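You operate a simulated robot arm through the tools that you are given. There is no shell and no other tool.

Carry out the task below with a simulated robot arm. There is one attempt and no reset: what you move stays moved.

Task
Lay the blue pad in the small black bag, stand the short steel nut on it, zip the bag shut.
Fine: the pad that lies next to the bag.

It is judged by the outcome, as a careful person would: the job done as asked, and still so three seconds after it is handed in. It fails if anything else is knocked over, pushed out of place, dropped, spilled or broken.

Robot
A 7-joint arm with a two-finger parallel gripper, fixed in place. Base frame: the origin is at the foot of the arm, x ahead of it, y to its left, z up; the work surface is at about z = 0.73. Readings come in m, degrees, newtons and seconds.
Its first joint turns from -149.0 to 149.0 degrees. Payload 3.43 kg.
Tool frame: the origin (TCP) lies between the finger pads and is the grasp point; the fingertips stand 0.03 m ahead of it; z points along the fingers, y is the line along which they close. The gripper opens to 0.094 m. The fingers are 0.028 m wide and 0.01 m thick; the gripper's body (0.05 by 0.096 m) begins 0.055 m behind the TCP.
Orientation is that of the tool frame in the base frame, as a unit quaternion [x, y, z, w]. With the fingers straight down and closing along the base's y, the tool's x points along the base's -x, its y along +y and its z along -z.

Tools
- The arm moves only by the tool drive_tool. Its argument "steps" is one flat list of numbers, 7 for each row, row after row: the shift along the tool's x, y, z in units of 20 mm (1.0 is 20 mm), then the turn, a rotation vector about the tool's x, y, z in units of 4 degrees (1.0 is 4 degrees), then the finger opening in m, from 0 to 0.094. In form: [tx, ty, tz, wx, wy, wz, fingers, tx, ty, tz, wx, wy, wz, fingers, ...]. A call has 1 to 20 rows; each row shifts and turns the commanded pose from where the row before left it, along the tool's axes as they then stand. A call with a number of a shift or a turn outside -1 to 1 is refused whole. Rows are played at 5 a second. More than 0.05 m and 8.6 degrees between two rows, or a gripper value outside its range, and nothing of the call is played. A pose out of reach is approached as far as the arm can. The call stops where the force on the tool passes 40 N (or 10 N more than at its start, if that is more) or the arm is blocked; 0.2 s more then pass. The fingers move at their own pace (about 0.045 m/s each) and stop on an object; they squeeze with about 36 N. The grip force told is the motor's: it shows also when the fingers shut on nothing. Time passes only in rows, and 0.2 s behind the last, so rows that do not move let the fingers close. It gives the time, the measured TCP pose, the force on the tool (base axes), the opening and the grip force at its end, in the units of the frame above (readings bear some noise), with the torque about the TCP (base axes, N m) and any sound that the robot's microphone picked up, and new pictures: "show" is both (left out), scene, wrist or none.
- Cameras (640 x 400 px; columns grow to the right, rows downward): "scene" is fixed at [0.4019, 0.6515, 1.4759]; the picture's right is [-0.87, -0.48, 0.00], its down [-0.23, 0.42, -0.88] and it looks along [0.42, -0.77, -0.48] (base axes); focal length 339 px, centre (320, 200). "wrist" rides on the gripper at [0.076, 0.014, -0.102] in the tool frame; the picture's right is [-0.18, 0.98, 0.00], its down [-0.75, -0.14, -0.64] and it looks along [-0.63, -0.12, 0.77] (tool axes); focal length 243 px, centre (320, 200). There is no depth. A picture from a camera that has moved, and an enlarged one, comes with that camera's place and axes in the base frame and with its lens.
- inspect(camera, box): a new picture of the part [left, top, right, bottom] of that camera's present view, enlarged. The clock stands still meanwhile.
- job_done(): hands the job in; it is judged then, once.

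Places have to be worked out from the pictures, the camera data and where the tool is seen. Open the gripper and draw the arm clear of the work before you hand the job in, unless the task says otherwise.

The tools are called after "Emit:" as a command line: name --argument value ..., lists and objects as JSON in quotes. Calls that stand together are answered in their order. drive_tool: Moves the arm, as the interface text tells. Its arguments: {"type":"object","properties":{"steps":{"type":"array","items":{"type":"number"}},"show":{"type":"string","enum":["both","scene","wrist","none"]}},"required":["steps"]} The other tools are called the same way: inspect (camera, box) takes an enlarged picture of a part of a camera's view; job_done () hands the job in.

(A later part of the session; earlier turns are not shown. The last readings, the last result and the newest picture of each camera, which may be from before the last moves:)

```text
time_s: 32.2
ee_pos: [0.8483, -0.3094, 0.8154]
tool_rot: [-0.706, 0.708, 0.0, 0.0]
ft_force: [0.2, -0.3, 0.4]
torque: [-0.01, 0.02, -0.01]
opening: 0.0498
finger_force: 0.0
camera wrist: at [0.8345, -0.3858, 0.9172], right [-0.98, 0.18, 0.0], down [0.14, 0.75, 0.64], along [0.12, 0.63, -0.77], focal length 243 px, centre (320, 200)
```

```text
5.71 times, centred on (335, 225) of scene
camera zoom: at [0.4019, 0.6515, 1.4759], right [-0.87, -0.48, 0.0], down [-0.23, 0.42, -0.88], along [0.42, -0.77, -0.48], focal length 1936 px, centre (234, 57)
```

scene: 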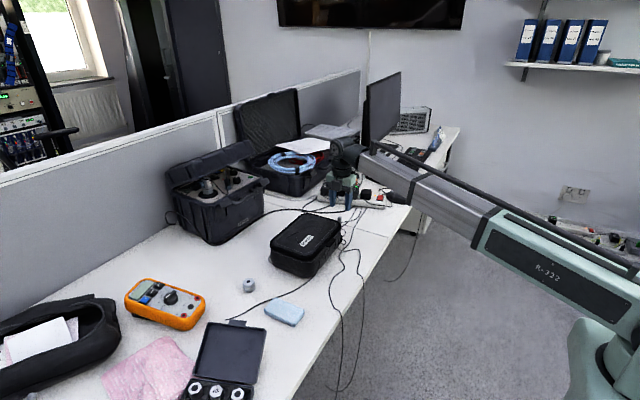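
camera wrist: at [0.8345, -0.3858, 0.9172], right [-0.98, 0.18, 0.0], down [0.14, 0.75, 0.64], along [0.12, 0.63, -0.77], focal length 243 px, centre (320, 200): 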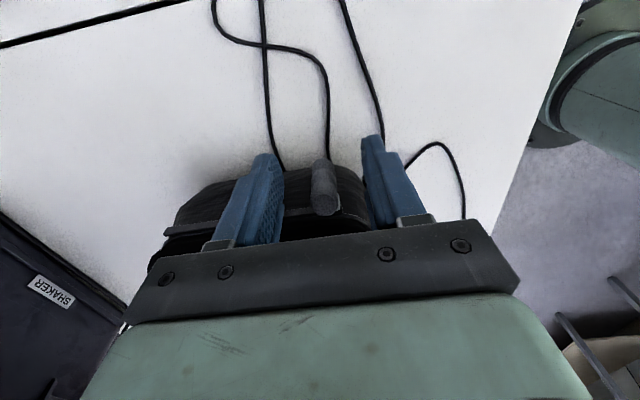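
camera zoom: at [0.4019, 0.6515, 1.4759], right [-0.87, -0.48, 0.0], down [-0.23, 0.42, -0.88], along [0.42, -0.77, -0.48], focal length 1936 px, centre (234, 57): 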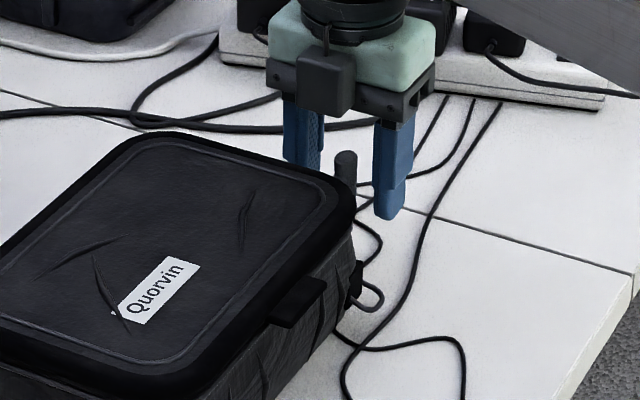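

The knob stands between the two fingers with room on both sides. I close on it now.

Emit:
drive_tool --steps '[0, 0, 0, 0, 0, 0, 0.035, 0, 0, 0, 0, 0, 0, 0.025, 0, 0, 0, 0, 0, 0, 0.015, 0, 0, 0, 0, 0, 0, 0.005, 0, 0, 0, 0, 0, 0, 0.005]' --show "wrist"

```text
time_s: 33.4
ee_pos: [0.849, -0.3089, 0.8146]
tool_rot: [0.707, -0.707, 0.001, 0.0]
ft_force: [1.2, 0.4, 0.5]
torque: [-0.01, 0.02, -0.02]
opening: 0.018
finger_force: 35.7
camera wrist: at [0.8346, -0.3858, 0.9175], right [-0.98, 0.18, 0.0], down [0.14, 0.75, 0.64], along [0.12, 0.63, -0.77], focal length 243 px, centre (320, 200)
```

wrist: 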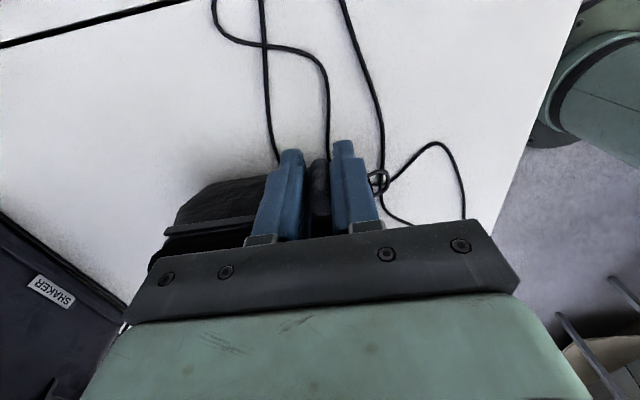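

The knob is held (opening 0.018, 36 N). I pull it gently along +x by 6 mm and check the resistance.

Emit:
drive_tool --steps '[0, -0.1, 0, 0, 0, 0, 0.005, 0, -0.1, 0, 0, 0, 0, 0.005, 0, -0.1, 0, 0, 0, 0, 0.005]' --show "none"

Emit:
inspect --camera "scene" --box '[265, 200, 355, 280]'

```text
time_s: 34.2
ee_pos: [0.8534, -0.3109, 0.8164]
tool_rot: [-0.707, 0.707, 0.0, 0.0]
ft_force: [-0.8, 5.9, 2.9]
torque: [0.0, -0.02, 0.0]
opening: 0.0177
finger_force: 36.2
```

```text
5.00 times, centred on (310, 240) of scene
camera zoom: at [0.4019, 0.6515, 1.4759], right [-0.87, -0.48, 0.0], down [-0.23, 0.42, -0.88], along [0.42, -0.77, -0.48], focal length 1694 px, centre (370, 0)
```

zoom: 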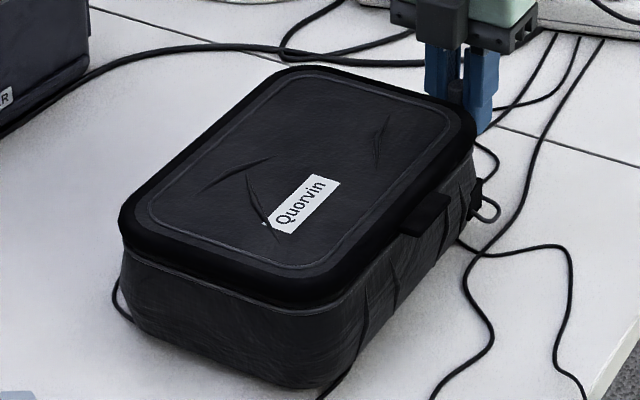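

The slider moves easily along x (only about 1 N), but a side force of about 6 N in y has appeared; the bag label has not moved. I continue 8 mm, shifting slightly toward +y to relieve it.

Emit:
drive_tool --steps '[-0.03, -0.1, 0, 0, 0, 0, 0.005, -0.03, -0.1, 0.02, 0, 0, 0, 0.005, 0, -0.1, 0, 0, 0, 0, 0.005, 0, -0.1, 0, 0, 0, 0, 0.005, 0, 0, 0, 0, 0, 0, 0.005]' --show "none"

```text
time_s: 35.4
ee_pos: [0.8617, -0.3096, 0.8149]
tool_rot: [0.707, -0.707, 0.001, 0.0]
ft_force: [-0.1, -4.1, 23.7]
torque: [0.21, 0.04, 0.02]
opening: 0.0176
finger_force: 36.1
```

Vertical force rose to 24 N because a tight grip over-constrains the slider. I open to 0.024, so the knob is caged rather than squeezed, and then push it along x that way.

Emit:
drive_tool --steps '[0, 0, 0, 0, 0, 0, 0.024, 0, 0, 0, 0, 0, 0, 0.024]' --show "none"

Emit:
inspect --camera "wrist" --box '[220, 100, 440, 240]'

Emit:
inspect --camera "scene" --box '[265, 200, 355, 280]'

```text
time_s: 36.0
ee_pos: [0.8634, -0.309, 0.8138]
tool_rot: [0.707, -0.707, 0.0, 0.0]
ft_force: [-0.3, 0.4, -0.4]
torque: [-0.01, 0.01, 0.02]
opening: 0.0241
finger_force: 0.1
```

```text
2.86 times, centred on (330, 170) of wrist
camera zoom: at [0.8485, -0.3853, 0.9158], right [-0.98, 0.18, 0.0], down [0.14, 0.75, 0.64], along [0.12, 0.63, -0.77], focal length 693 px, centre (291, 286)
```

zoom: 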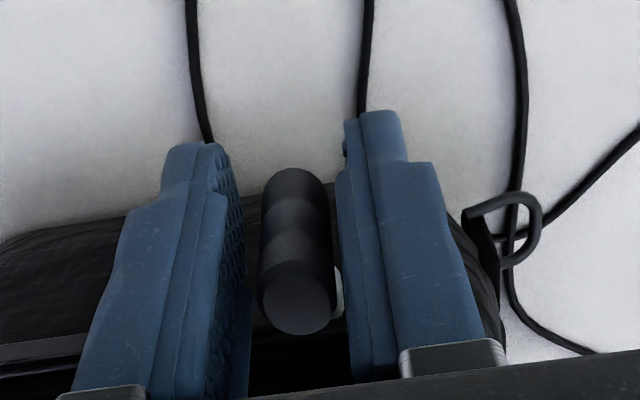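

```text
5.00 times, centred on (310, 240) of scene
camera zoom: at [0.4019, 0.6515, 1.4759], right [-0.87, -0.48, 0.0], down [-0.23, 0.42, -0.88], along [0.42, -0.77, -0.48], focal length 1694 px, centre (370, 0)
```

zoom: 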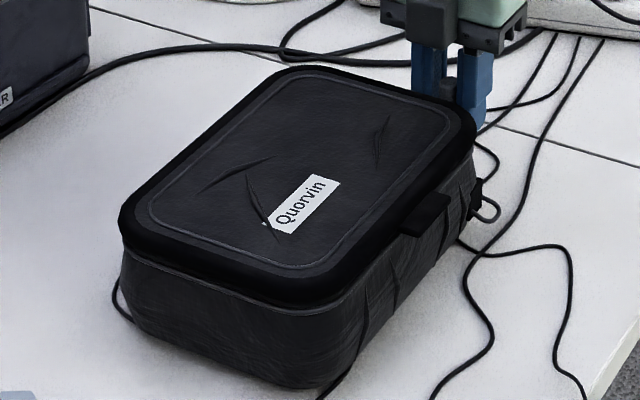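

The forces vanished and the bag is unmoved; the knob sits caged between the fingers. I push on along +x by 40 mm, slowly.

Emit:
drive_tool --steps '[0, -0.2, 0, 0, 0, 0, 0.024, 0, -0.2, 0, 0, 0, 0, 0.024, 0, -0.2, 0, 0, 0, 0, 0.024, 0, -0.2, 0, 0, 0, 0, 0.024, 0, -0.2, 0, 0, 0, 0, 0.024, 0, -0.2, 0, 0, 0, 0, 0.024, 0, -0.2, 0, 0, 0, 0, 0.024, 0, -0.2, 0, 0, 0, 0, 0.024, 0, -0.2, 0, 0, 0, 0, 0.024, 0, -0.2, 0, 0, 0, 0, 0.024]' --show "wrist"

Emit:
inspect --camera "scene" --box '[265, 200, 355, 280]'

```text
time_s: 38.2
ee_pos: [0.9026, -0.3083, 0.8148]
tool_rot: [-0.707, 0.707, 0.0, 0.0]
ft_force: [-1.1, -0.7, -0.9]
torque: [-0.01, 0.0, 0.03]
opening: 0.0243
finger_force: 0.3
camera wrist: at [0.889, -0.385, 0.9167], right [-0.98, 0.18, 0.0], down [0.14, 0.75, 0.64], along [0.12, 0.63, -0.77], focal length 243 px, centre (320, 200)
```

wrist: 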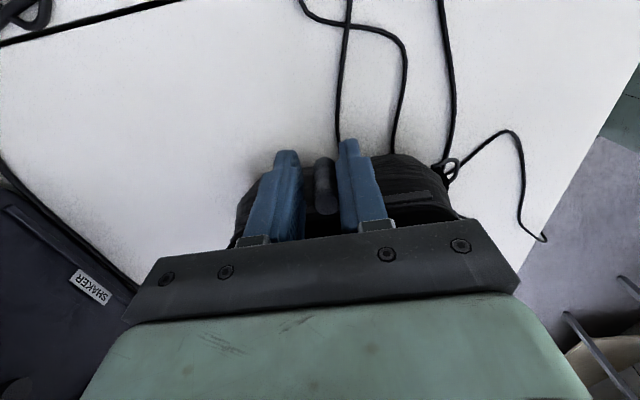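

```text
5.00 times, centred on (310, 240) of scene
camera zoom: at [0.4019, 0.6515, 1.4759], right [-0.87, -0.48, 0.0], down [-0.23, 0.42, -0.88], along [0.42, -0.77, -0.48], focal length 1694 px, centre (370, 0)
```

zoom: 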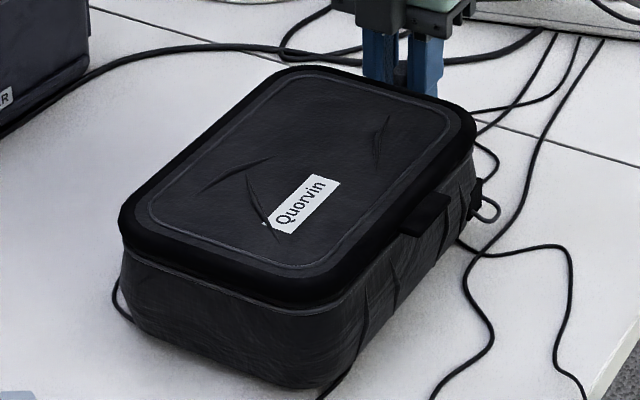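

The slider follows with only about 1 N, and the bag stays put. I keep pushing 28 mm more, watching whether the arm still tracks near its reach limit.

Emit:
drive_tool --steps '[0, -0.2, 0, 0, 0, 0, 0.024, 0, -0.2, 0, 0, 0, 0, 0.024, 0, -0.2, 0, 0, 0, 0, 0.024, 0, -0.2, 0, 0, 0, 0, 0.024, 0, -0.2, 0, 0, 0, 0, 0.024, 0, -0.2, 0, 0, 0, 0, 0.024, 0, -0.2, 0, 0, 0, 0, 0.024]' --show "wrist"

```text
time_s: 39.8
ee_pos: [0.9309, -0.308, 0.8149]
tool_rot: [0.707, -0.707, 0.001, 0.0]
ft_force: [-1.5, -0.8, -0.7]
torque: [0.0, 0.0, -0.03]
opening: 0.0243
finger_force: 0.4
camera wrist: at [0.9174, -0.3847, 0.9166], right [-0.98, 0.18, 0.0], down [0.14, 0.75, 0.64], along [0.12, 0.63, -0.77], focal length 243 px, centre (320, 200)
```

wrist: 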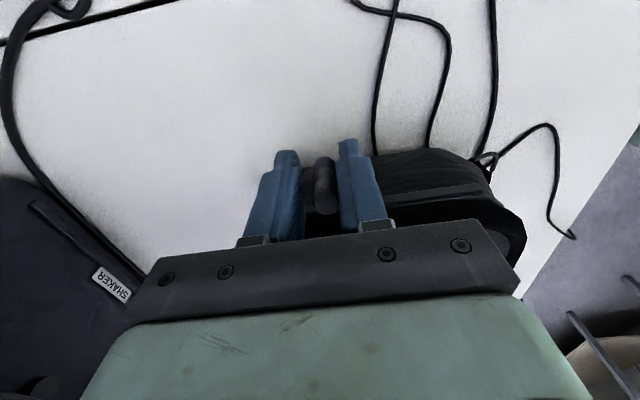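

Still tracking exactly at radius 0.98. I continue 12 mm in small rows, watching for lag or a stop.

Emit:
drive_tool --steps '[0, -0.2, 0, 0, 0, 0, 0.024, 0, -0.2, 0, 0, 0, 0, 0.024, 0, -0.2, 0, 0, 0, 0, 0.024]' --show "wrist"

Emit:
inspect --camera "scene" --box '[265, 200, 355, 280]'

```text
time_s: 40.6
ee_pos: [0.9431, -0.3088, 0.8137]
tool_rot: [0.707, -0.707, -0.001, 0.001]
ft_force: [-0.7, 0.7, -0.1]
torque: [-0.04, -0.02, 0.0]
opening: 0.0244
finger_force: 0.3
camera wrist: at [0.9282, -0.3854, 0.9162], right [-0.98, 0.18, 0.0], down [0.14, 0.75, 0.64], along [0.12, 0.63, -0.77], focal length 243 px, centre (320, 200)
```

wrist: 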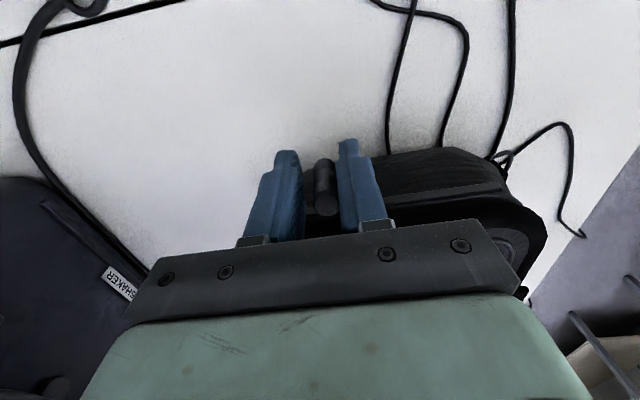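

```text
5.00 times, centred on (310, 240) of scene
camera zoom: at [0.4019, 0.6515, 1.4759], right [-0.87, -0.48, 0.0], down [-0.23, 0.42, -0.88], along [0.42, -0.77, -0.48], focal length 1694 px, centre (370, 0)
```

zoom: 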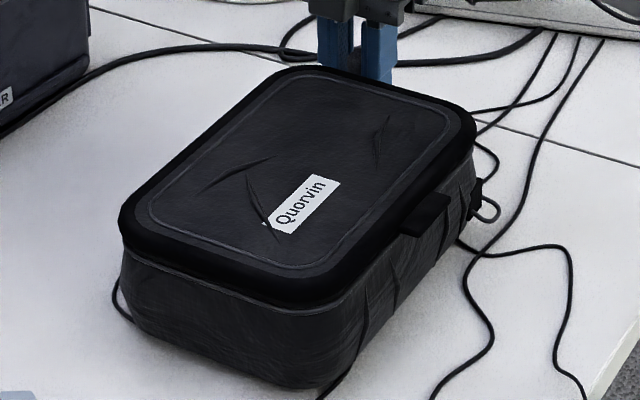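

Bag unmoved; the knob is at x≈0.940. I push on carefully, 3 mm a row, until the end stop or the reach limit shows.

Emit:
drive_tool --steps '[0, -0.15, 0, 0, 0, 0, 0.024, 0, -0.15, 0, 0, 0, 0, 0.024, 0, -0.15, 0, 0, 0, 0, 0.024, 0, 0, 0, 0, 0, 0, 0.024]' --show "wrist"

Emit:
inspect --camera "wrist" --box '[220, 100, 560, 260]'

```text
time_s: 41.6
ee_pos: [0.951, -0.3089, 0.8147]
tool_rot: [0.707, -0.707, 0.0, 0.0]
ft_force: [-0.8, -0.3, 0.0]
torque: [-0.01, 0.03, 0.03]
opening: 0.0241
finger_force: 0.0
camera wrist: at [0.9375, -0.3862, 0.9163], right [-0.98, 0.18, 0.0], down [0.14, 0.75, 0.64], along [0.12, 0.63, -0.77], focal length 243 px, centre (320, 200)
```

wrist: 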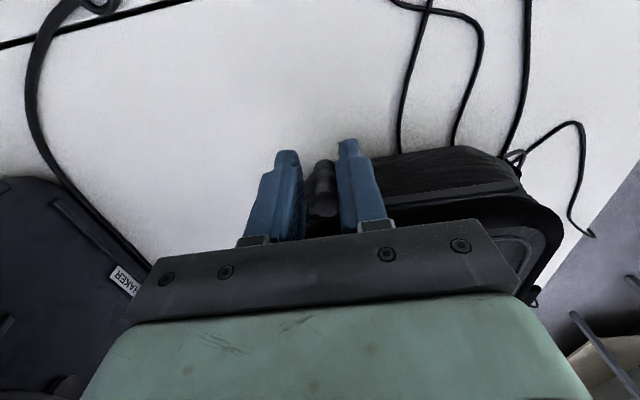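

```text
1.88 times, centred on (390, 180) of wrist
camera zoom: at [0.9375, -0.3862, 0.9163], right [-0.98, 0.18, 0.0], down [0.14, 0.75, 0.64], along [0.12, 0.63, -0.77], focal length 457 px, centre (188, 238)
```

zoom: 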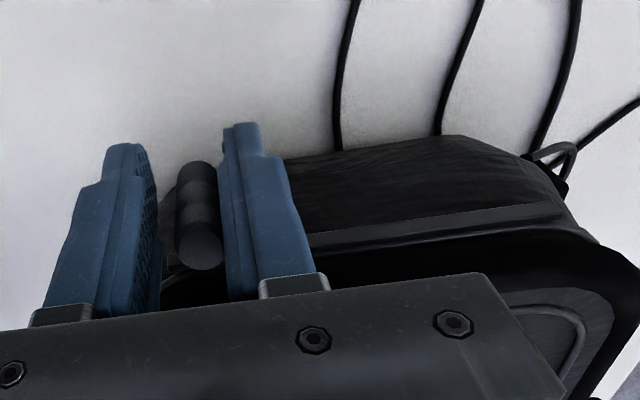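

Still free at x≈0.948 (radius ~1.0, arm still tracking). Two or three more small pushes to find the end stop.

Emit:
drive_tool --steps '[0, -0.15, 0, 0, 0, 0, 0.024, 0, -0.15, 0, 0, 0, 0, 0.024, 0, 0, 0, 0, 0, 0, 0.024]' --show "none"

Emit:
inspect --camera "scene" --box '[265, 200, 355, 280]'

Emit:
inspect --camera "wrist" --box '[220, 100, 560, 260]'

```text
time_s: 42.4
ee_pos: [0.9565, -0.3094, 0.8145]
tool_rot: [-0.707, 0.707, 0.0, 0.0]
ft_force: [-3.0, -1.0, -1.5]
torque: [0.02, -0.1, 0.07]
opening: 0.0263
finger_force: 2.4
```

```text
5.00 times, centred on (310, 240) of scene
camera zoom: at [0.4019, 0.6515, 1.4759], right [-0.87, -0.48, 0.0], down [-0.23, 0.42, -0.88], along [0.42, -0.77, -0.48], focal length 1694 px, centre (370, 0)
```

zoom: 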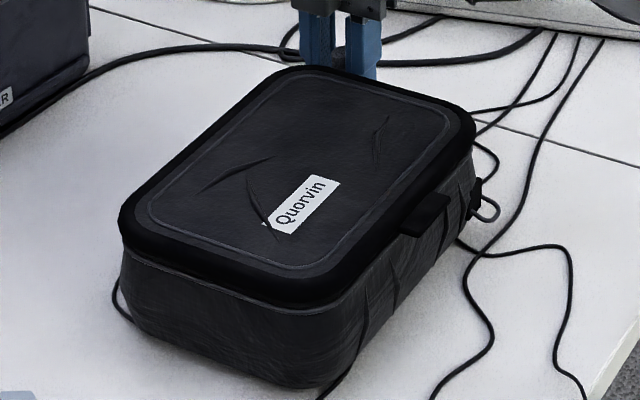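

```text
1.88 times, centred on (390, 180) of wrist
camera zoom: at [0.9431, -0.3856, 0.9164], right [-0.98, 0.18, 0.0], down [0.14, 0.75, 0.64], along [0.12, 0.63, -0.77], focal length 457 px, centre (188, 238)
```

zoom: 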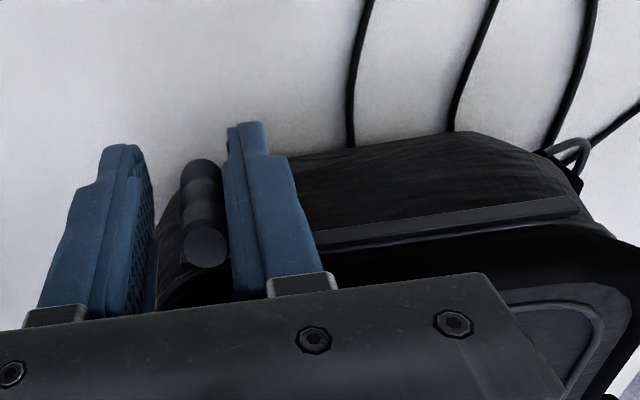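

The end stop is reached (finger pushed back, −3 N) with the knob at x≈0.952, and the bag is unmoved: it is unzipped. I open, rise and turn back to close along y, then return over the tab.

Emit:
drive_tool --steps '[0, 0.05, 0, 0, 0, 0, 0.035, 0, 0, 0, 0, 0, 0, 0.045, 0, 0, -0.9, 0, 0, 0, 0.05, 0, 0, -1, 0, 0, 0, 0.06, 0, 0, -1, 0, 0, 0, 0.078, 0, 0, -1, 0, 0, 0, 0.078, 0, 0, -1, 0, 0, 0, 0.078, 0, 0, -1, 0, 0, 0, 0.078, 0, 0, 0, 0, 0, 1, 0.078, 0, 0, 0, 0, 0, 1, 0.078, 0, 0, 0, 0, 0, 1, 0.078, 0, 0, 0, 0, 0, 1, 0.078, 0, 0, 0, 0, 0, 1, 0.078, 0, 0, 0, 0, 0, 1, 0.078, 0, 0, 0, 0, 0, 1, 0.078, 0, 0, 0, 0, 0, 1, 0.078, 0, 0, 0, 0, 0, 1, 0.078, 0, 0, 0, 0, 0, 1, 0.078, 0, 0, 0, 0, 0, 1, 0.078, 0, 0, 0, 0, 0, 1, 0.078]' --show "none"

Emit:
drive_tool --steps '[0, 0, 0, 0, 0, 1, 0.078, 0, 0, 0, 0, 0, 1, 0.078, 0, 0, 0, 0, 0, 1, 0.078, 0, 0, 0, 0, 0, 1, 0.078, 0, 0, 0, 0, 0, 1, 0.078, 0, 0, 0, 0, 0, 1, 0.078, 0, 0, 0, 0, 0, 1, 0.078, 0, 0, 0, 0, 0, 1, 0.078, 0, 0, 0, 0, 0, 1, 0.078, 0, 0, 0, 0, 0, 1, 0.078, 0, 0, 0, 0, 0, 0.5, 0.078, 0.9, 0.83, 0, 0, 0, 0, 0.078, 0.9, 0.83, 0, 0, 0, 0, 0.078, 0.9, 0.83, 0, 0, 0, 0, 0.078, 0.9, 0.83, 0, 0, 0, 0, 0.078, 0.9, 0.83, 0, 0, 0, 0, 0.078, 0.9, 0.83, 0, 0, 0, 0, 0.078, 0.9, 0.83, 0, 0, 0, 0, 0.078, 0.9, 0.83, 0, 0, 0, 0, 0.078, 0.9, 0.83, 0, 0, 0, 0, 0.078]' --show "both"

```text
time_s: 46.6
ee_pos: [0.9566, -0.3086, 0.9339]
tool_rot: [-0.356, 0.934, 0.001, 0.0]
ft_force: [-0.2, -0.7, 0.2]
torque: [0.04, 0.0, -0.02]
opening: 0.0782
finger_force: 0.0
```

```text
time_s: 50.8
ee_pos: [0.7924, -0.1591, 0.9323]
tool_rot: [0.0, 1.0, 0.0, 0.0]
ft_force: [-0.3, 0.2, -0.4]
torque: [0.01, 0.04, 0.01]
opening: 0.0782
finger_force: 0.1
camera wrist: at [0.7165, -0.1449, 1.0347], right [0.18, 0.98, 0.0], down [0.75, -0.14, 0.64], along [0.63, -0.12, -0.77], focal length 243 px, centre (320, 200)
```

scene: 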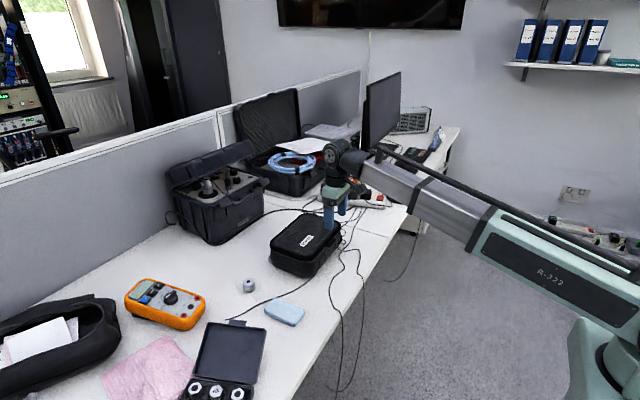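
wrist: 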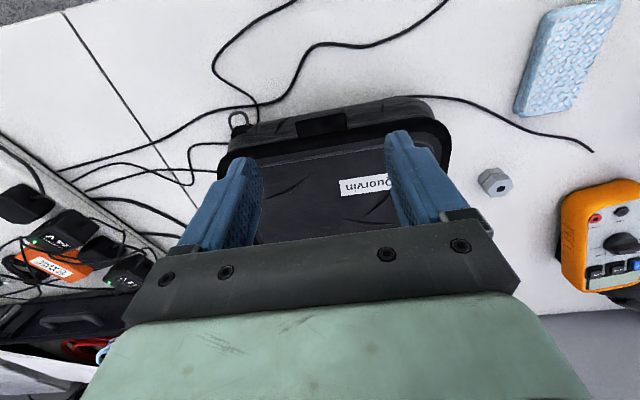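

I'm back above the tab. The bag is light, so instead of a stiff pinch I'll pry the lid up from beneath the tab with closed fingers. I step back, close the fingers, and tilt the tool 56° so the fingers point outward and down.

Emit:
drive_tool --steps '[0.87, 0, 0.54, 0, 0, 0, 0.05, 0.87, 0, 0.54, 0, 0, 0, 0.03, 0.87, 0, 0.54, 0, 0, 0, 0.01, 0, 0, 0, 0, -1, 0, 0, 0, 0, 0, 0, -1, 0, 0, 0, 0, 0, 0, -1, 0, 0, 0, 0, 0, 0, -1, 0, 0, 0, 0, 0, 0, -1, 0, 0, 0, 0, 0, 0, -1, 0, 0, 0, 0, 0, 0, -1, 0, 0, 0, 0, 0, 0, -1, 0, 0, 0, 0, 0, 0, -1, 0, 0, 0, 0, 0, 0, -1, 0, 0, 0, 0, 0, 0, -1, 0, 0, 0, 0, 0, 0, -1, 0, 0, 0, 0, 0, 0, -1, 0, 0, 0, 0, 0, 0, -1, 0, 0]' --show "both"

Emit:
inspect --camera "scene" --box '[265, 160, 405, 280]'

```text
time_s: 54.4
ee_pos: [0.7412, -0.1587, 0.8988]
tool_rot: [0.0, 0.883, 0.0, 0.47]
ft_force: [-0.3, 0.5, -0.7]
torque: [0.02, 0.0, 0.0]
opening: 0.0
finger_force: 32.8
camera wrist: at [0.6147, -0.1458, 0.8931], right [0.1, 0.98, 0.15], down [-0.11, -0.14, 0.98], along [0.99, -0.12, 0.1], focal length 243 px, centre (320, 200)
```

scene: 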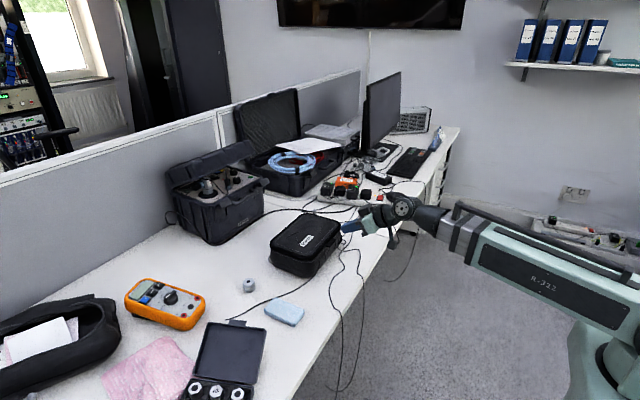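
wrist: 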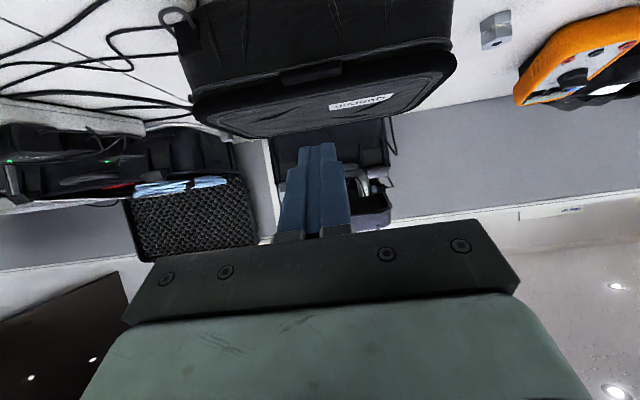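

```text
3.33 times, centred on (335, 220) of scene
camera zoom: at [0.4019, 0.6515, 1.4759], right [-0.87, -0.48, 0.0], down [-0.23, 0.42, -0.88], along [0.42, -0.77, -0.48], focal length 1130 px, centre (270, 133)
```

zoom: 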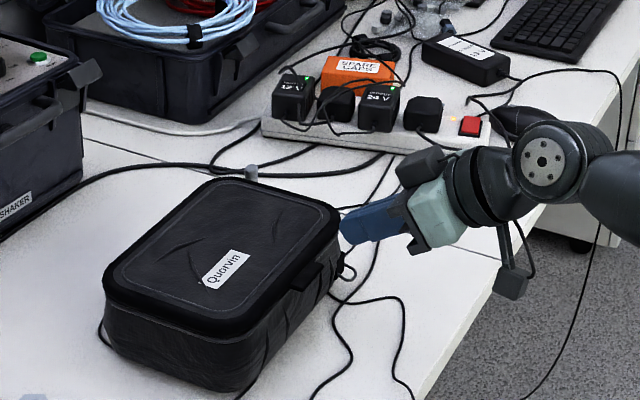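

The tool is tilted; the wrist camera now looks nearly level at the bag front (picture upside down). I enlarge it to measure the tab's underside and the seam height.

Emit:
inspect --camera "wrist" --box '[150, 0, 490, 150]'

Emit:
inspect --camera "wrist" --box '[240, 40, 400, 140]'

```text
1.88 times, centred on (320, 75) of wrist
camera zoom: at [0.6147, -0.1458, 0.8931], right [0.1, 0.98, 0.15], down [-0.11, -0.14, 0.98], along [0.99, -0.12, 0.1], focal length 457 px, centre (320, 435)
```

zoom: 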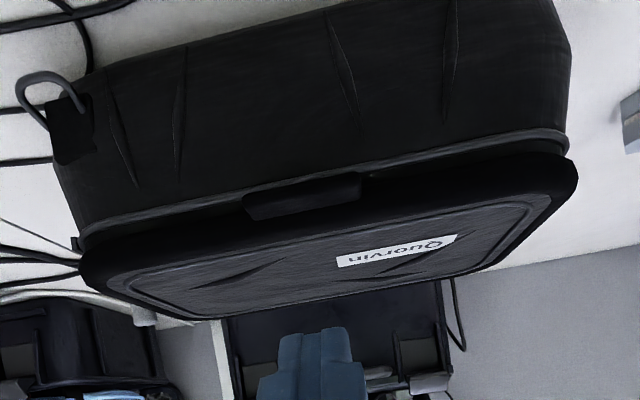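

```text
4.00 times, centred on (320, 90) of wrist
camera zoom: at [0.6147, -0.1458, 0.8931], right [0.1, 0.98, 0.15], down [-0.11, -0.14, 0.98], along [0.99, -0.12, 0.1], focal length 970 px, centre (320, 640)
```

zoom: 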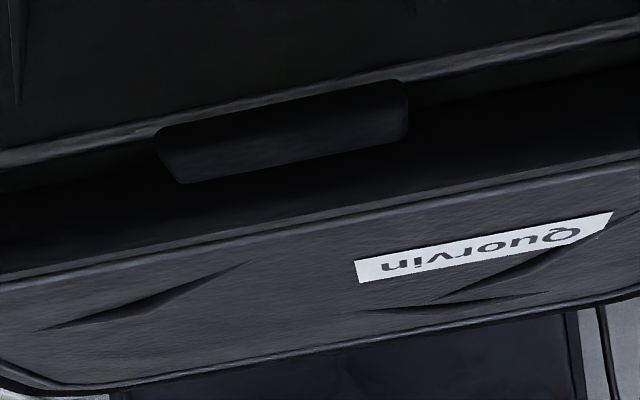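

The tab's underside is at z≈0.814 and the seam at ≈0.806. I lower the closed fingers in front of the bag to just below tab height, staying 35 mm short of it.

Emit:
drive_tool --steps '[0.805, 0, 0.541, 0, 0, 0, 0, 0.805, 0, 0.541, 0, 0, 0, 0, 0.805, 0, 0.541, 0, 0, 0, 0, 0.805, 0, 0.541, 0, 0, 0, 0, 0.805, 0, 0.541, 0, 0, 0, 0]' --show "both"

Emit:
inspect --camera "scene" --box '[285, 190, 385, 270]'

Emit:
inspect --camera "wrist" --box '[220, 60, 420, 260]'

```text
time_s: 55.6
ee_pos: [0.7425, -0.161, 0.8041]
tool_rot: [0.0, 0.883, 0.0, 0.47]
ft_force: [0.1, 0.2, 0.2]
torque: [-0.01, 0.03, 0.0]
opening: 0.0
finger_force: 33.0
camera wrist: at [0.6155, -0.146, 0.7976], right [0.1, 0.98, 0.15], down [-0.11, -0.14, 0.98], along [0.99, -0.12, 0.09], focal length 243 px, centre (320, 200)
```

scene: 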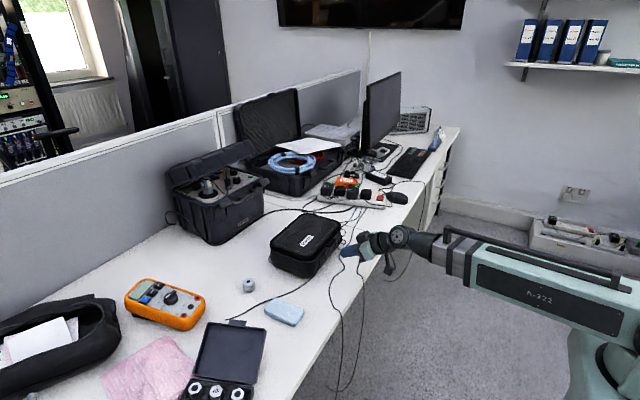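
wrist: 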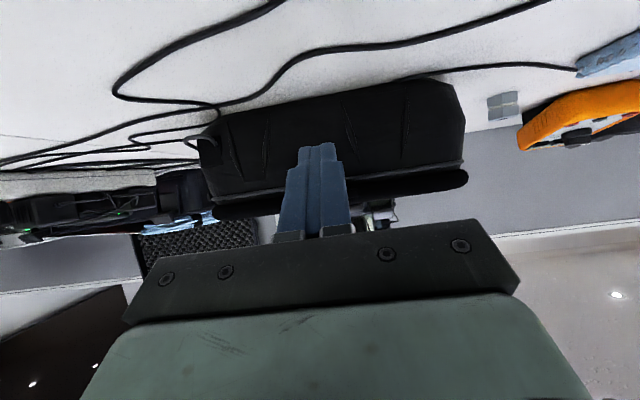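

```text
5.00 times, centred on (335, 230) of scene
camera zoom: at [0.4019, 0.6515, 1.4759], right [-0.87, -0.48, 0.0], down [-0.23, 0.42, -0.88], along [0.42, -0.77, -0.48], focal length 1694 px, centre (245, 50)
```

zoom: 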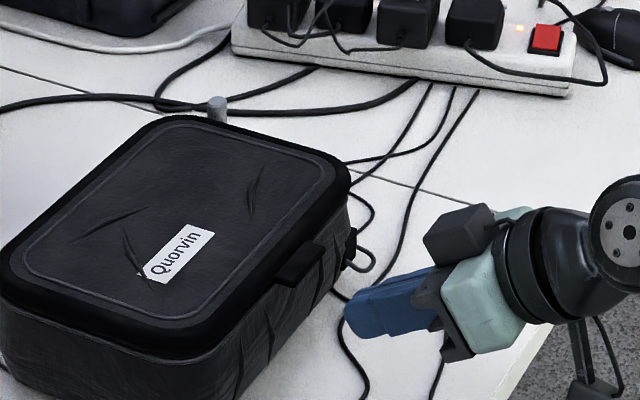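

```text
2.00 times, centred on (320, 160) of wrist
camera zoom: at [0.6155, -0.146, 0.7976], right [0.1, 0.98, 0.15], down [-0.11, -0.14, 0.98], along [0.99, -0.12, 0.09], focal length 485 px, centre (320, 280)
```

zoom: 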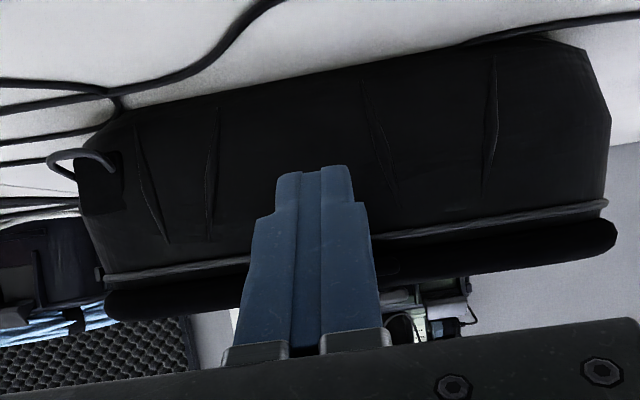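

The closed fingers point at the wall just beneath the tab line. I move forward about 33 mm so the fingertip lies under the tab but short of the wall.

Emit:
drive_tool --steps '[-0.23, 0, 0.345, 0, 0, 0, 0, -0.23, 0, 0.345, 0, 0, 0, 0, -0.23, 0, 0.345, 0, 0, 0, 0, -0.23, 0, 0.345, 0, 0, 0, 0]' --show "none"

Emit:
inspect --camera "scene" --box '[285, 200, 365, 260]'

Emit:
inspect --camera "wrist" --box '[220, 60, 420, 260]'

```text
time_s: 56.6
ee_pos: [0.7761, -0.1588, 0.8031]
tool_rot: [-0.001, 0.883, 0.001, 0.47]
ft_force: [0.5, 0.7, 0.6]
torque: [0.01, -0.01, 0.0]
opening: 0.0003
finger_force: 33.0
```

```text
6.67 times, centred on (325, 230) of scene
camera zoom: at [0.4019, 0.6515, 1.4759], right [-0.87, -0.48, 0.0], down [-0.23, 0.42, -0.88], along [0.42, -0.77, -0.48], focal length 2259 px, centre (287, 0)
```

zoom: 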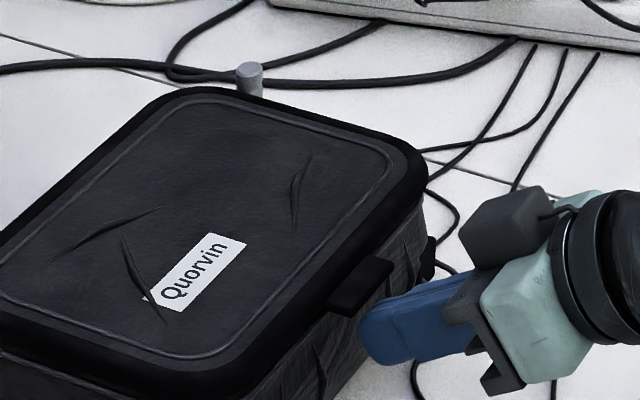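

```text
2.00 times, centred on (320, 160) of wrist
camera zoom: at [0.6483, -0.1456, 0.7974], right [0.1, 0.98, 0.15], down [-0.11, -0.14, 0.98], along [0.99, -0.12, 0.09], focal length 485 px, centre (320, 280)
```

zoom: 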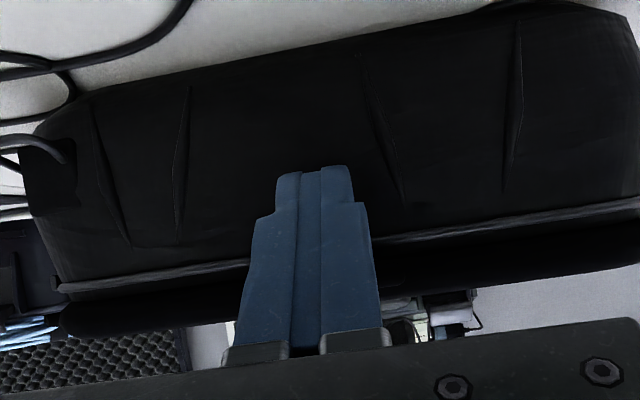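

The rounded tip sits just below and in front of the tab. I lift straight up 9 mm in small rows and check force and picture.

Emit:
drive_tool --steps '[-0.1245, 0, -0.0837, 0, 0, 0, 0, -0.1245, 0, -0.0837, 0, 0, 0, 0, -0.1245, 0, -0.0837, 0, 0, 0, 0]' --show "none"

Emit:
inspect --camera "scene" --box '[285, 200, 365, 260]'

```text
time_s: 57.4
ee_pos: [0.7745, -0.1601, 0.8123]
tool_rot: [0.0, 0.883, 0.0, 0.47]
ft_force: [-0.1, -0.1, 0.2]
torque: [0.03, 0.01, 0.0]
opening: 0.0003
finger_force: 32.7
```

```text
6.67 times, centred on (325, 230) of scene
camera zoom: at [0.4019, 0.6515, 1.4759], right [-0.87, -0.48, 0.0], down [-0.23, 0.42, -0.88], along [0.42, -0.77, -0.48], focal length 2259 px, centre (287, 0)
```

zoom: 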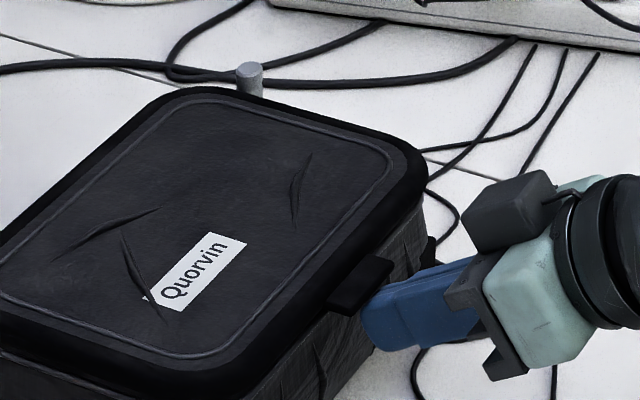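

No contact yet, and the tip would slip past the tab's outer edge. I drop 6 mm, go 9 mm further under the tab, then lift 8 mm again.

Emit:
drive_tool --steps '[0.249, 0, 0.167, 0, 0, 0, 0, -0.125, 0, 0.187, 0, 0, 0, 0, -0.125, 0, 0.187, 0, 0, 0, 0, -0.083, 0, -0.056, 0, 0, 0, 0, -0.083, 0, -0.056, 0, 0, 0, 0, -0.083, 0, -0.056, 0, 0, 0, 0, -0.083, 0, -0.056, 0, 0, 0, 0]' --show "none"

Emit:
inspect --camera "scene" --box '[285, 200, 365, 260]'

Emit:
inspect --camera "wrist" --box '[220, 60, 420, 260]'

```text
time_s: 59.0
ee_pos: [0.784, -0.1592, 0.8137]
tool_rot: [0.0, 0.883, -0.001, 0.47]
ft_force: [-0.3, -0.1, 0.5]
torque: [0.04, 0.03, 0.01]
opening: 0.0
finger_force: 32.6
```

```text
6.67 times, centred on (325, 230) of scene
camera zoom: at [0.4019, 0.6515, 1.4759], right [-0.87, -0.48, 0.0], down [-0.23, 0.42, -0.88], along [0.42, -0.77, -0.48], focal length 2259 px, centre (287, 0)
```

zoom: 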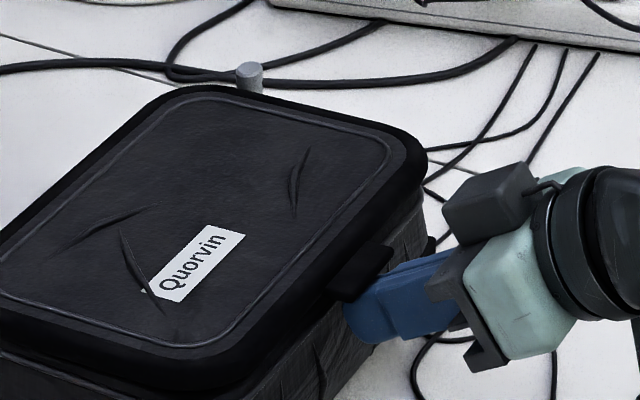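

```text
2.00 times, centred on (320, 160) of wrist
camera zoom: at [0.657, -0.1454, 0.8077], right [0.1, 0.98, 0.15], down [-0.11, -0.14, 0.98], along [0.99, -0.12, 0.09], focal length 485 px, centre (320, 280)
```

zoom: 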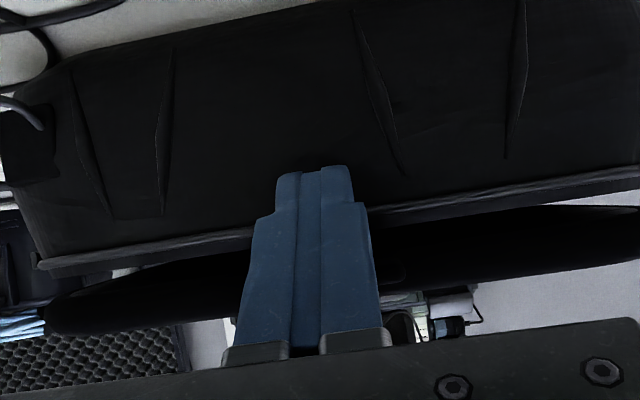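

The lid is coming ajar: the picture shows a wedge gap above the body rim with almost no force. I keep lifting along the hinge arc, 40 mm up and 12 mm inward.

Emit:
drive_tool --steps '[-0.25, 0, -0.077, 0, 0, 0, 0, -0.25, 0, -0.077, 0, 0, 0, 0, -0.25, 0, -0.077, 0, 0, 0, 0, -0.25, 0, -0.077, 0, 0, 0, 0, -0.25, 0, -0.077, 0, 0, 0, 0, -0.25, 0, -0.077, 0, 0, 0, 0, -0.25, 0, -0.077, 0, 0, 0, 0, -0.25, 0, -0.077, 0, 0, 0, 0]' --show "none"

Emit:
inspect --camera "scene" --box '[265, 180, 365, 260]'

Emit:
inspect --camera "wrist" --box '[140, 60, 500, 260]'

```text
time_s: 60.8
ee_pos: [0.7973, -0.1586, 0.8545]
tool_rot: [0.0, 0.883, 0.0, 0.47]
ft_force: [-0.8, 0.4, -1.0]
torque: [-0.01, 0.01, -0.01]
opening: 0.0002
finger_force: 32.7
```

```text
5.00 times, centred on (315, 220) of scene
camera zoom: at [0.4019, 0.6515, 1.4759], right [-0.87, -0.48, 0.0], down [-0.23, 0.42, -0.88], along [0.42, -0.77, -0.48], focal length 1694 px, centre (345, 100)
```

zoom: 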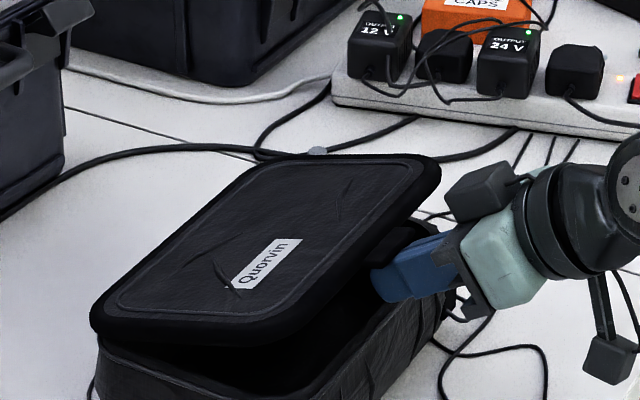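

```text
1.78 times, centred on (320, 160) of wrist
camera zoom: at [0.6697, -0.1449, 0.8481], right [0.1, 0.98, 0.15], down [-0.11, -0.14, 0.98], along [0.99, -0.12, 0.09], focal length 431 px, centre (320, 271)
```

zoom: 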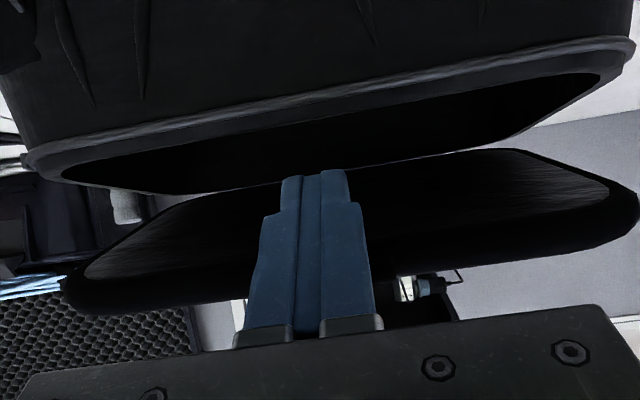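

The lid is open about 17° and rests lightly on the fingers; both lid and body are hollow. I continue along the hinge arc, sliding the tip further under the lid, up to about 50°.

Emit:
drive_tool --steps '[-0.368, 0, 0.081, 0, 0, 0, 0, -0.368, 0, 0.081, 0, 0, 0, 0, -0.368, 0, 0.081, 0, 0, 0, 0, -0.368, 0, 0.081, 0, 0, 0, 0, -0.422, 0, -0.033, 0, 0, 0, 0, -0.422, 0, -0.033, 0, 0, 0, 0, -0.422, 0, -0.033, 0, 0, 0, 0, -0.422, 0, 0.042, 0, 0, 0, 0, -0.422, 0, 0.042, 0, 0, 0, 0, -0.422, 0, 0.042, 0, 0, 0, 0]' --show "none"

Emit:
inspect --camera "scene" --box '[245, 150, 365, 270]'

Emit:
inspect --camera "wrist" --box '[140, 0, 500, 260]'

```text
time_s: 63.0
ee_pos: [0.8454, -0.1585, 0.9177]
tool_rot: [0.001, 0.883, -0.001, 0.469]
ft_force: [-0.7, -0.2, -0.3]
torque: [-0.02, -0.01, -0.01]
opening: 0.0
finger_force: 33.1
```

```text
3.33 times, centred on (305, 210) of scene
camera zoom: at [0.4019, 0.6515, 1.4759], right [-0.87, -0.48, 0.0], down [-0.23, 0.42, -0.88], along [0.42, -0.77, -0.48], focal length 1130 px, centre (370, 167)
```

zoom: 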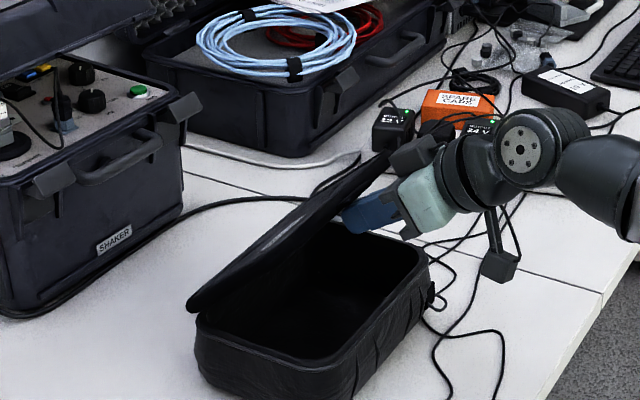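

```text
1.54 times, centred on (320, 130) of wrist
camera zoom: at [0.7197, -0.1451, 0.9102], right [0.1, 0.98, 0.15], down [-0.11, -0.14, 0.98], along [0.99, -0.12, 0.09], focal length 373 px, centre (320, 308)
```

zoom: 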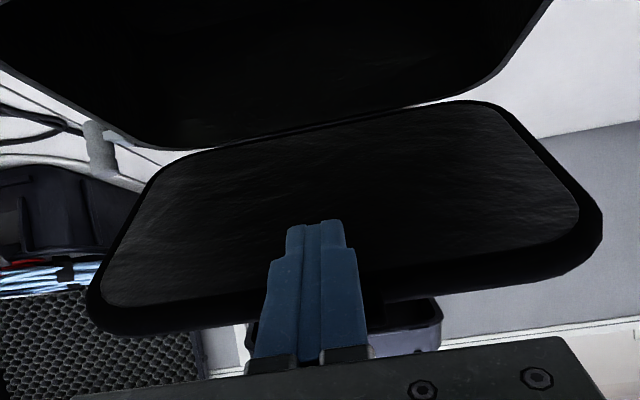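

Very smooth: the lid is at about 50° and the body stays put. I continue the arc to about 80°.

Emit:
drive_tool --steps '[-0.408, 0, 0.114, 0, 0, 0, 0, -0.408, 0, 0.114, 0, 0, 0, 0, -0.408, 0, 0.114, 0, 0, 0, 0, -0.381, 0, 0.182, 0, 0, 0, 0, -0.381, 0, 0.182, 0, 0, 0, 0, -0.381, 0, 0.182, 0, 0, 0, 0, -0.345, 0, 0.246, 0, 0, 0, 0, -0.345, 0, 0.246, 0, 0, 0, 0, -0.345, 0, 0.246, 0, 0, 0, 0]' --show "none"

Emit:
inspect --camera "scene" --box '[245, 130, 365, 270]'

Emit:
inspect --camera "wrist" --box '[140, 0, 500, 260]'

```text
time_s: 65.0
ee_pos: [0.9097, -0.1607, 0.9535]
tool_rot: [0.0, 0.883, 0.0, 0.47]
ft_force: [0.5, -0.2, -0.1]
torque: [0.01, 0.01, -0.05]
opening: 0.0001
finger_force: 32.4
```

```text
2.86 times, centred on (305, 200) of scene
camera zoom: at [0.4019, 0.6515, 1.4759], right [-0.87, -0.48, 0.0], down [-0.23, 0.42, -0.88], along [0.42, -0.77, -0.48], focal length 968 px, centre (363, 200)
```

zoom: 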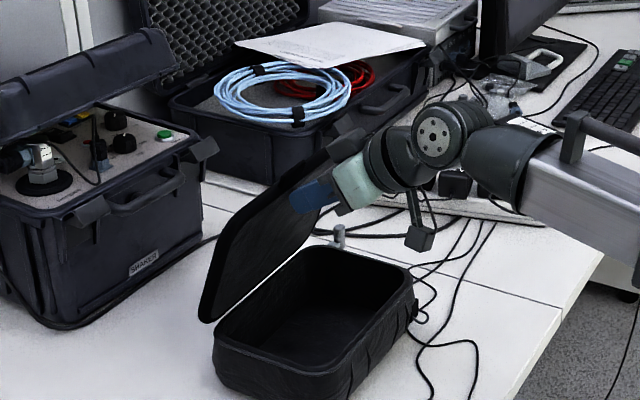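

```text
1.54 times, centred on (320, 130) of wrist
camera zoom: at [0.7846, -0.1465, 0.948], right [0.1, 0.98, 0.15], down [-0.11, -0.14, 0.98], along [0.99, -0.12, 0.09], focal length 373 px, centre (320, 308)
```

zoom: 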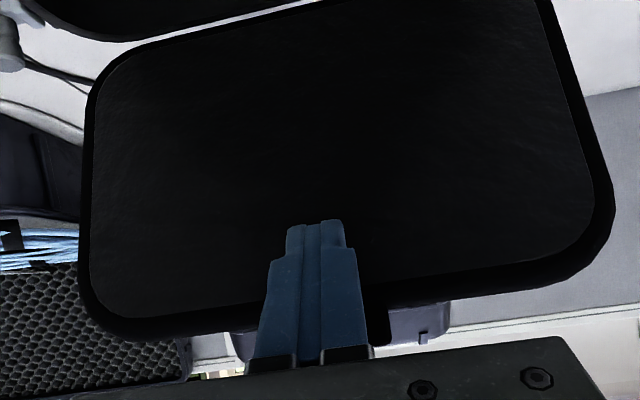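

The lid is near 80°. I push it past vertical to about 100°, watching for its stop.

Emit:
drive_tool --steps '[-0.296, 0, 0.303, 0, 0, 0, 0, -0.296, 0, 0.303, 0, 0, 0, 0, -0.296, 0, 0.303, 0, 0, 0, 0, -0.239, 0, 0.349, 0, 0, 0, 0, -0.239, 0, 0.349, 0, 0, 0, 0, -0.239, 0, 0.349, 0, 0, 0, 0]' --show "none"

Emit:
inspect --camera "scene" --box '[225, 130, 365, 270]'

Emit:
inspect --camera "wrist" --box '[140, 0, 500, 260]'

```text
time_s: 66.4
ee_pos: [0.9627, -0.1608, 0.9604]
tool_rot: [0.0, 0.883, 0.0, 0.469]
ft_force: [0.1, -0.3, 0.8]
torque: [-0.01, -0.02, -0.03]
opening: 0.0002
finger_force: 33.4
```

```text
2.86 times, centred on (295, 200) of scene
camera zoom: at [0.4019, 0.6515, 1.4759], right [-0.87, -0.48, 0.0], down [-0.23, 0.42, -0.88], along [0.42, -0.77, -0.48], focal length 968 px, centre (391, 200)
```

zoom: 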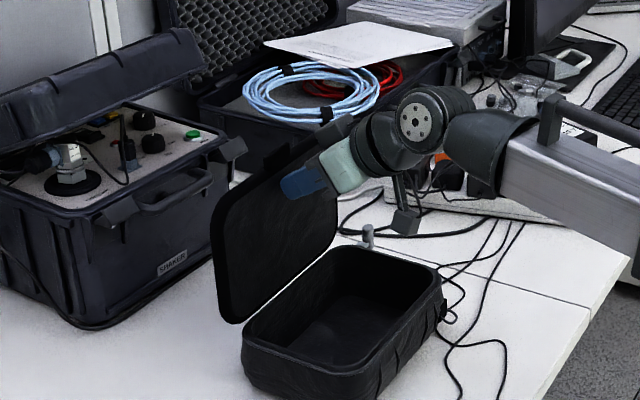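

```text
1.54 times, centred on (320, 130) of wrist
camera zoom: at [0.8354, -0.1463, 0.9534], right [0.1, 0.98, 0.15], down [-0.11, -0.14, 0.98], along [0.99, -0.12, 0.09], focal length 373 px, centre (320, 308)
```

zoom: 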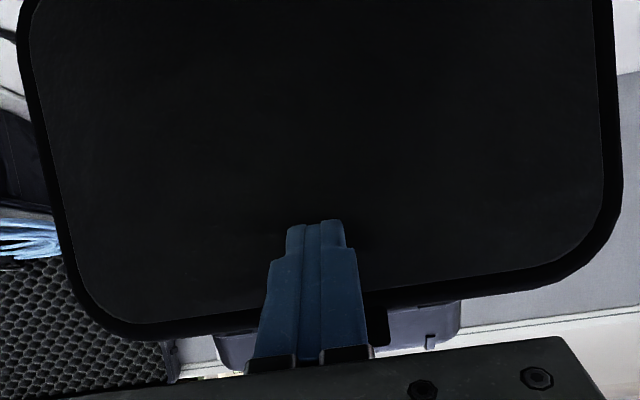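

The lid stands slightly past vertical with almost no force. I push a little further, about 6°, to be sure it stays open.

Emit:
drive_tool --steps '[-0.176, 0, 0.384, 0, 0, 0, 0, -0.176, 0, 0.384, 0, 0, 0, 0]' --show "none"

Emit:
inspect --camera "scene" --box '[225, 130, 365, 270]'

```text
time_s: 67.0
ee_pos: [0.979, -0.1591, 0.9568]
tool_rot: [0.0, 0.883, 0.0, 0.469]
ft_force: [0.8, 0.4, 0.6]
torque: [-0.03, 0.02, 0.0]
opening: 0.0
finger_force: 33.0
```

```text
2.86 times, centred on (295, 200) of scene
camera zoom: at [0.4019, 0.6515, 1.4759], right [-0.87, -0.48, 0.0], down [-0.23, 0.42, -0.88], along [0.42, -0.77, -0.48], focal length 968 px, centre (391, 200)
```

zoom: 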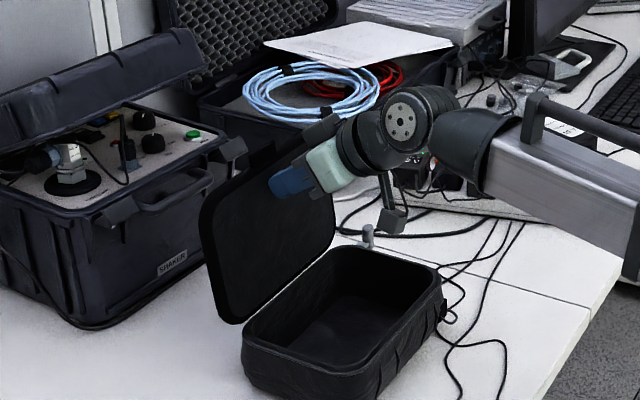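

The lid stands at about 105°. I back off slowly toward the robot and see whether it stays open.

Emit:
drive_tool --steps '[0.28, 0, -0.415, 0, 0, 0, 0, 0.28, 0, -0.415, 0, 0, 0, 0, 0.558, 0, -0.83, 0, 0, 0, 0, 0.558, 0, -0.83, 0, 0, 0, 0, 0.558, 0, -0.83, 0, 0, 0, 0, 0.558, 0, -0.83, 0, 0, 0, 0]' --show "scene"

Emit:
inspect --camera "scene" --box '[225, 130, 365, 270]'

```text
time_s: 68.4
ee_pos: [0.8779, -0.1594, 0.9562]
tool_rot: [0.0, 0.882, 0.001, 0.47]
ft_force: [0.5, -0.7, 1.0]
torque: [-0.02, -0.01, 0.0]
opening: 0.0
finger_force: 33.1
```

scene: 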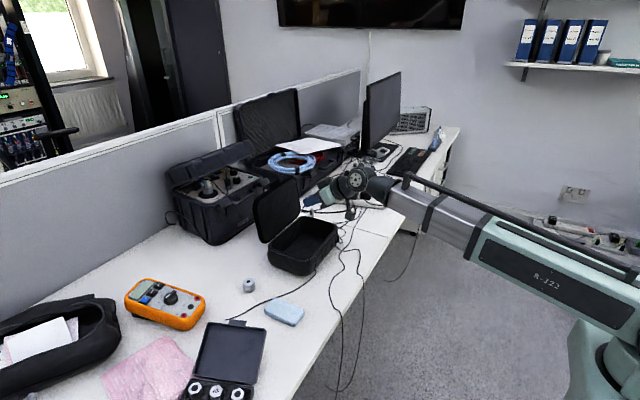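

```text
2.86 times, centred on (295, 200) of scene
camera zoom: at [0.4019, 0.6515, 1.4759], right [-0.87, -0.48, 0.0], down [-0.23, 0.42, -0.88], along [0.42, -0.77, -0.48], focal length 968 px, centre (391, 200)
```

zoom: 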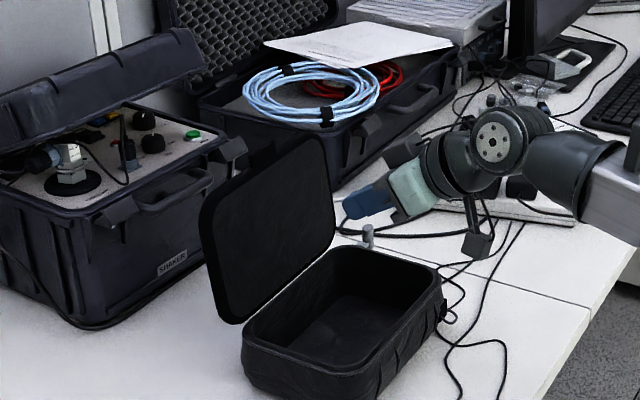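

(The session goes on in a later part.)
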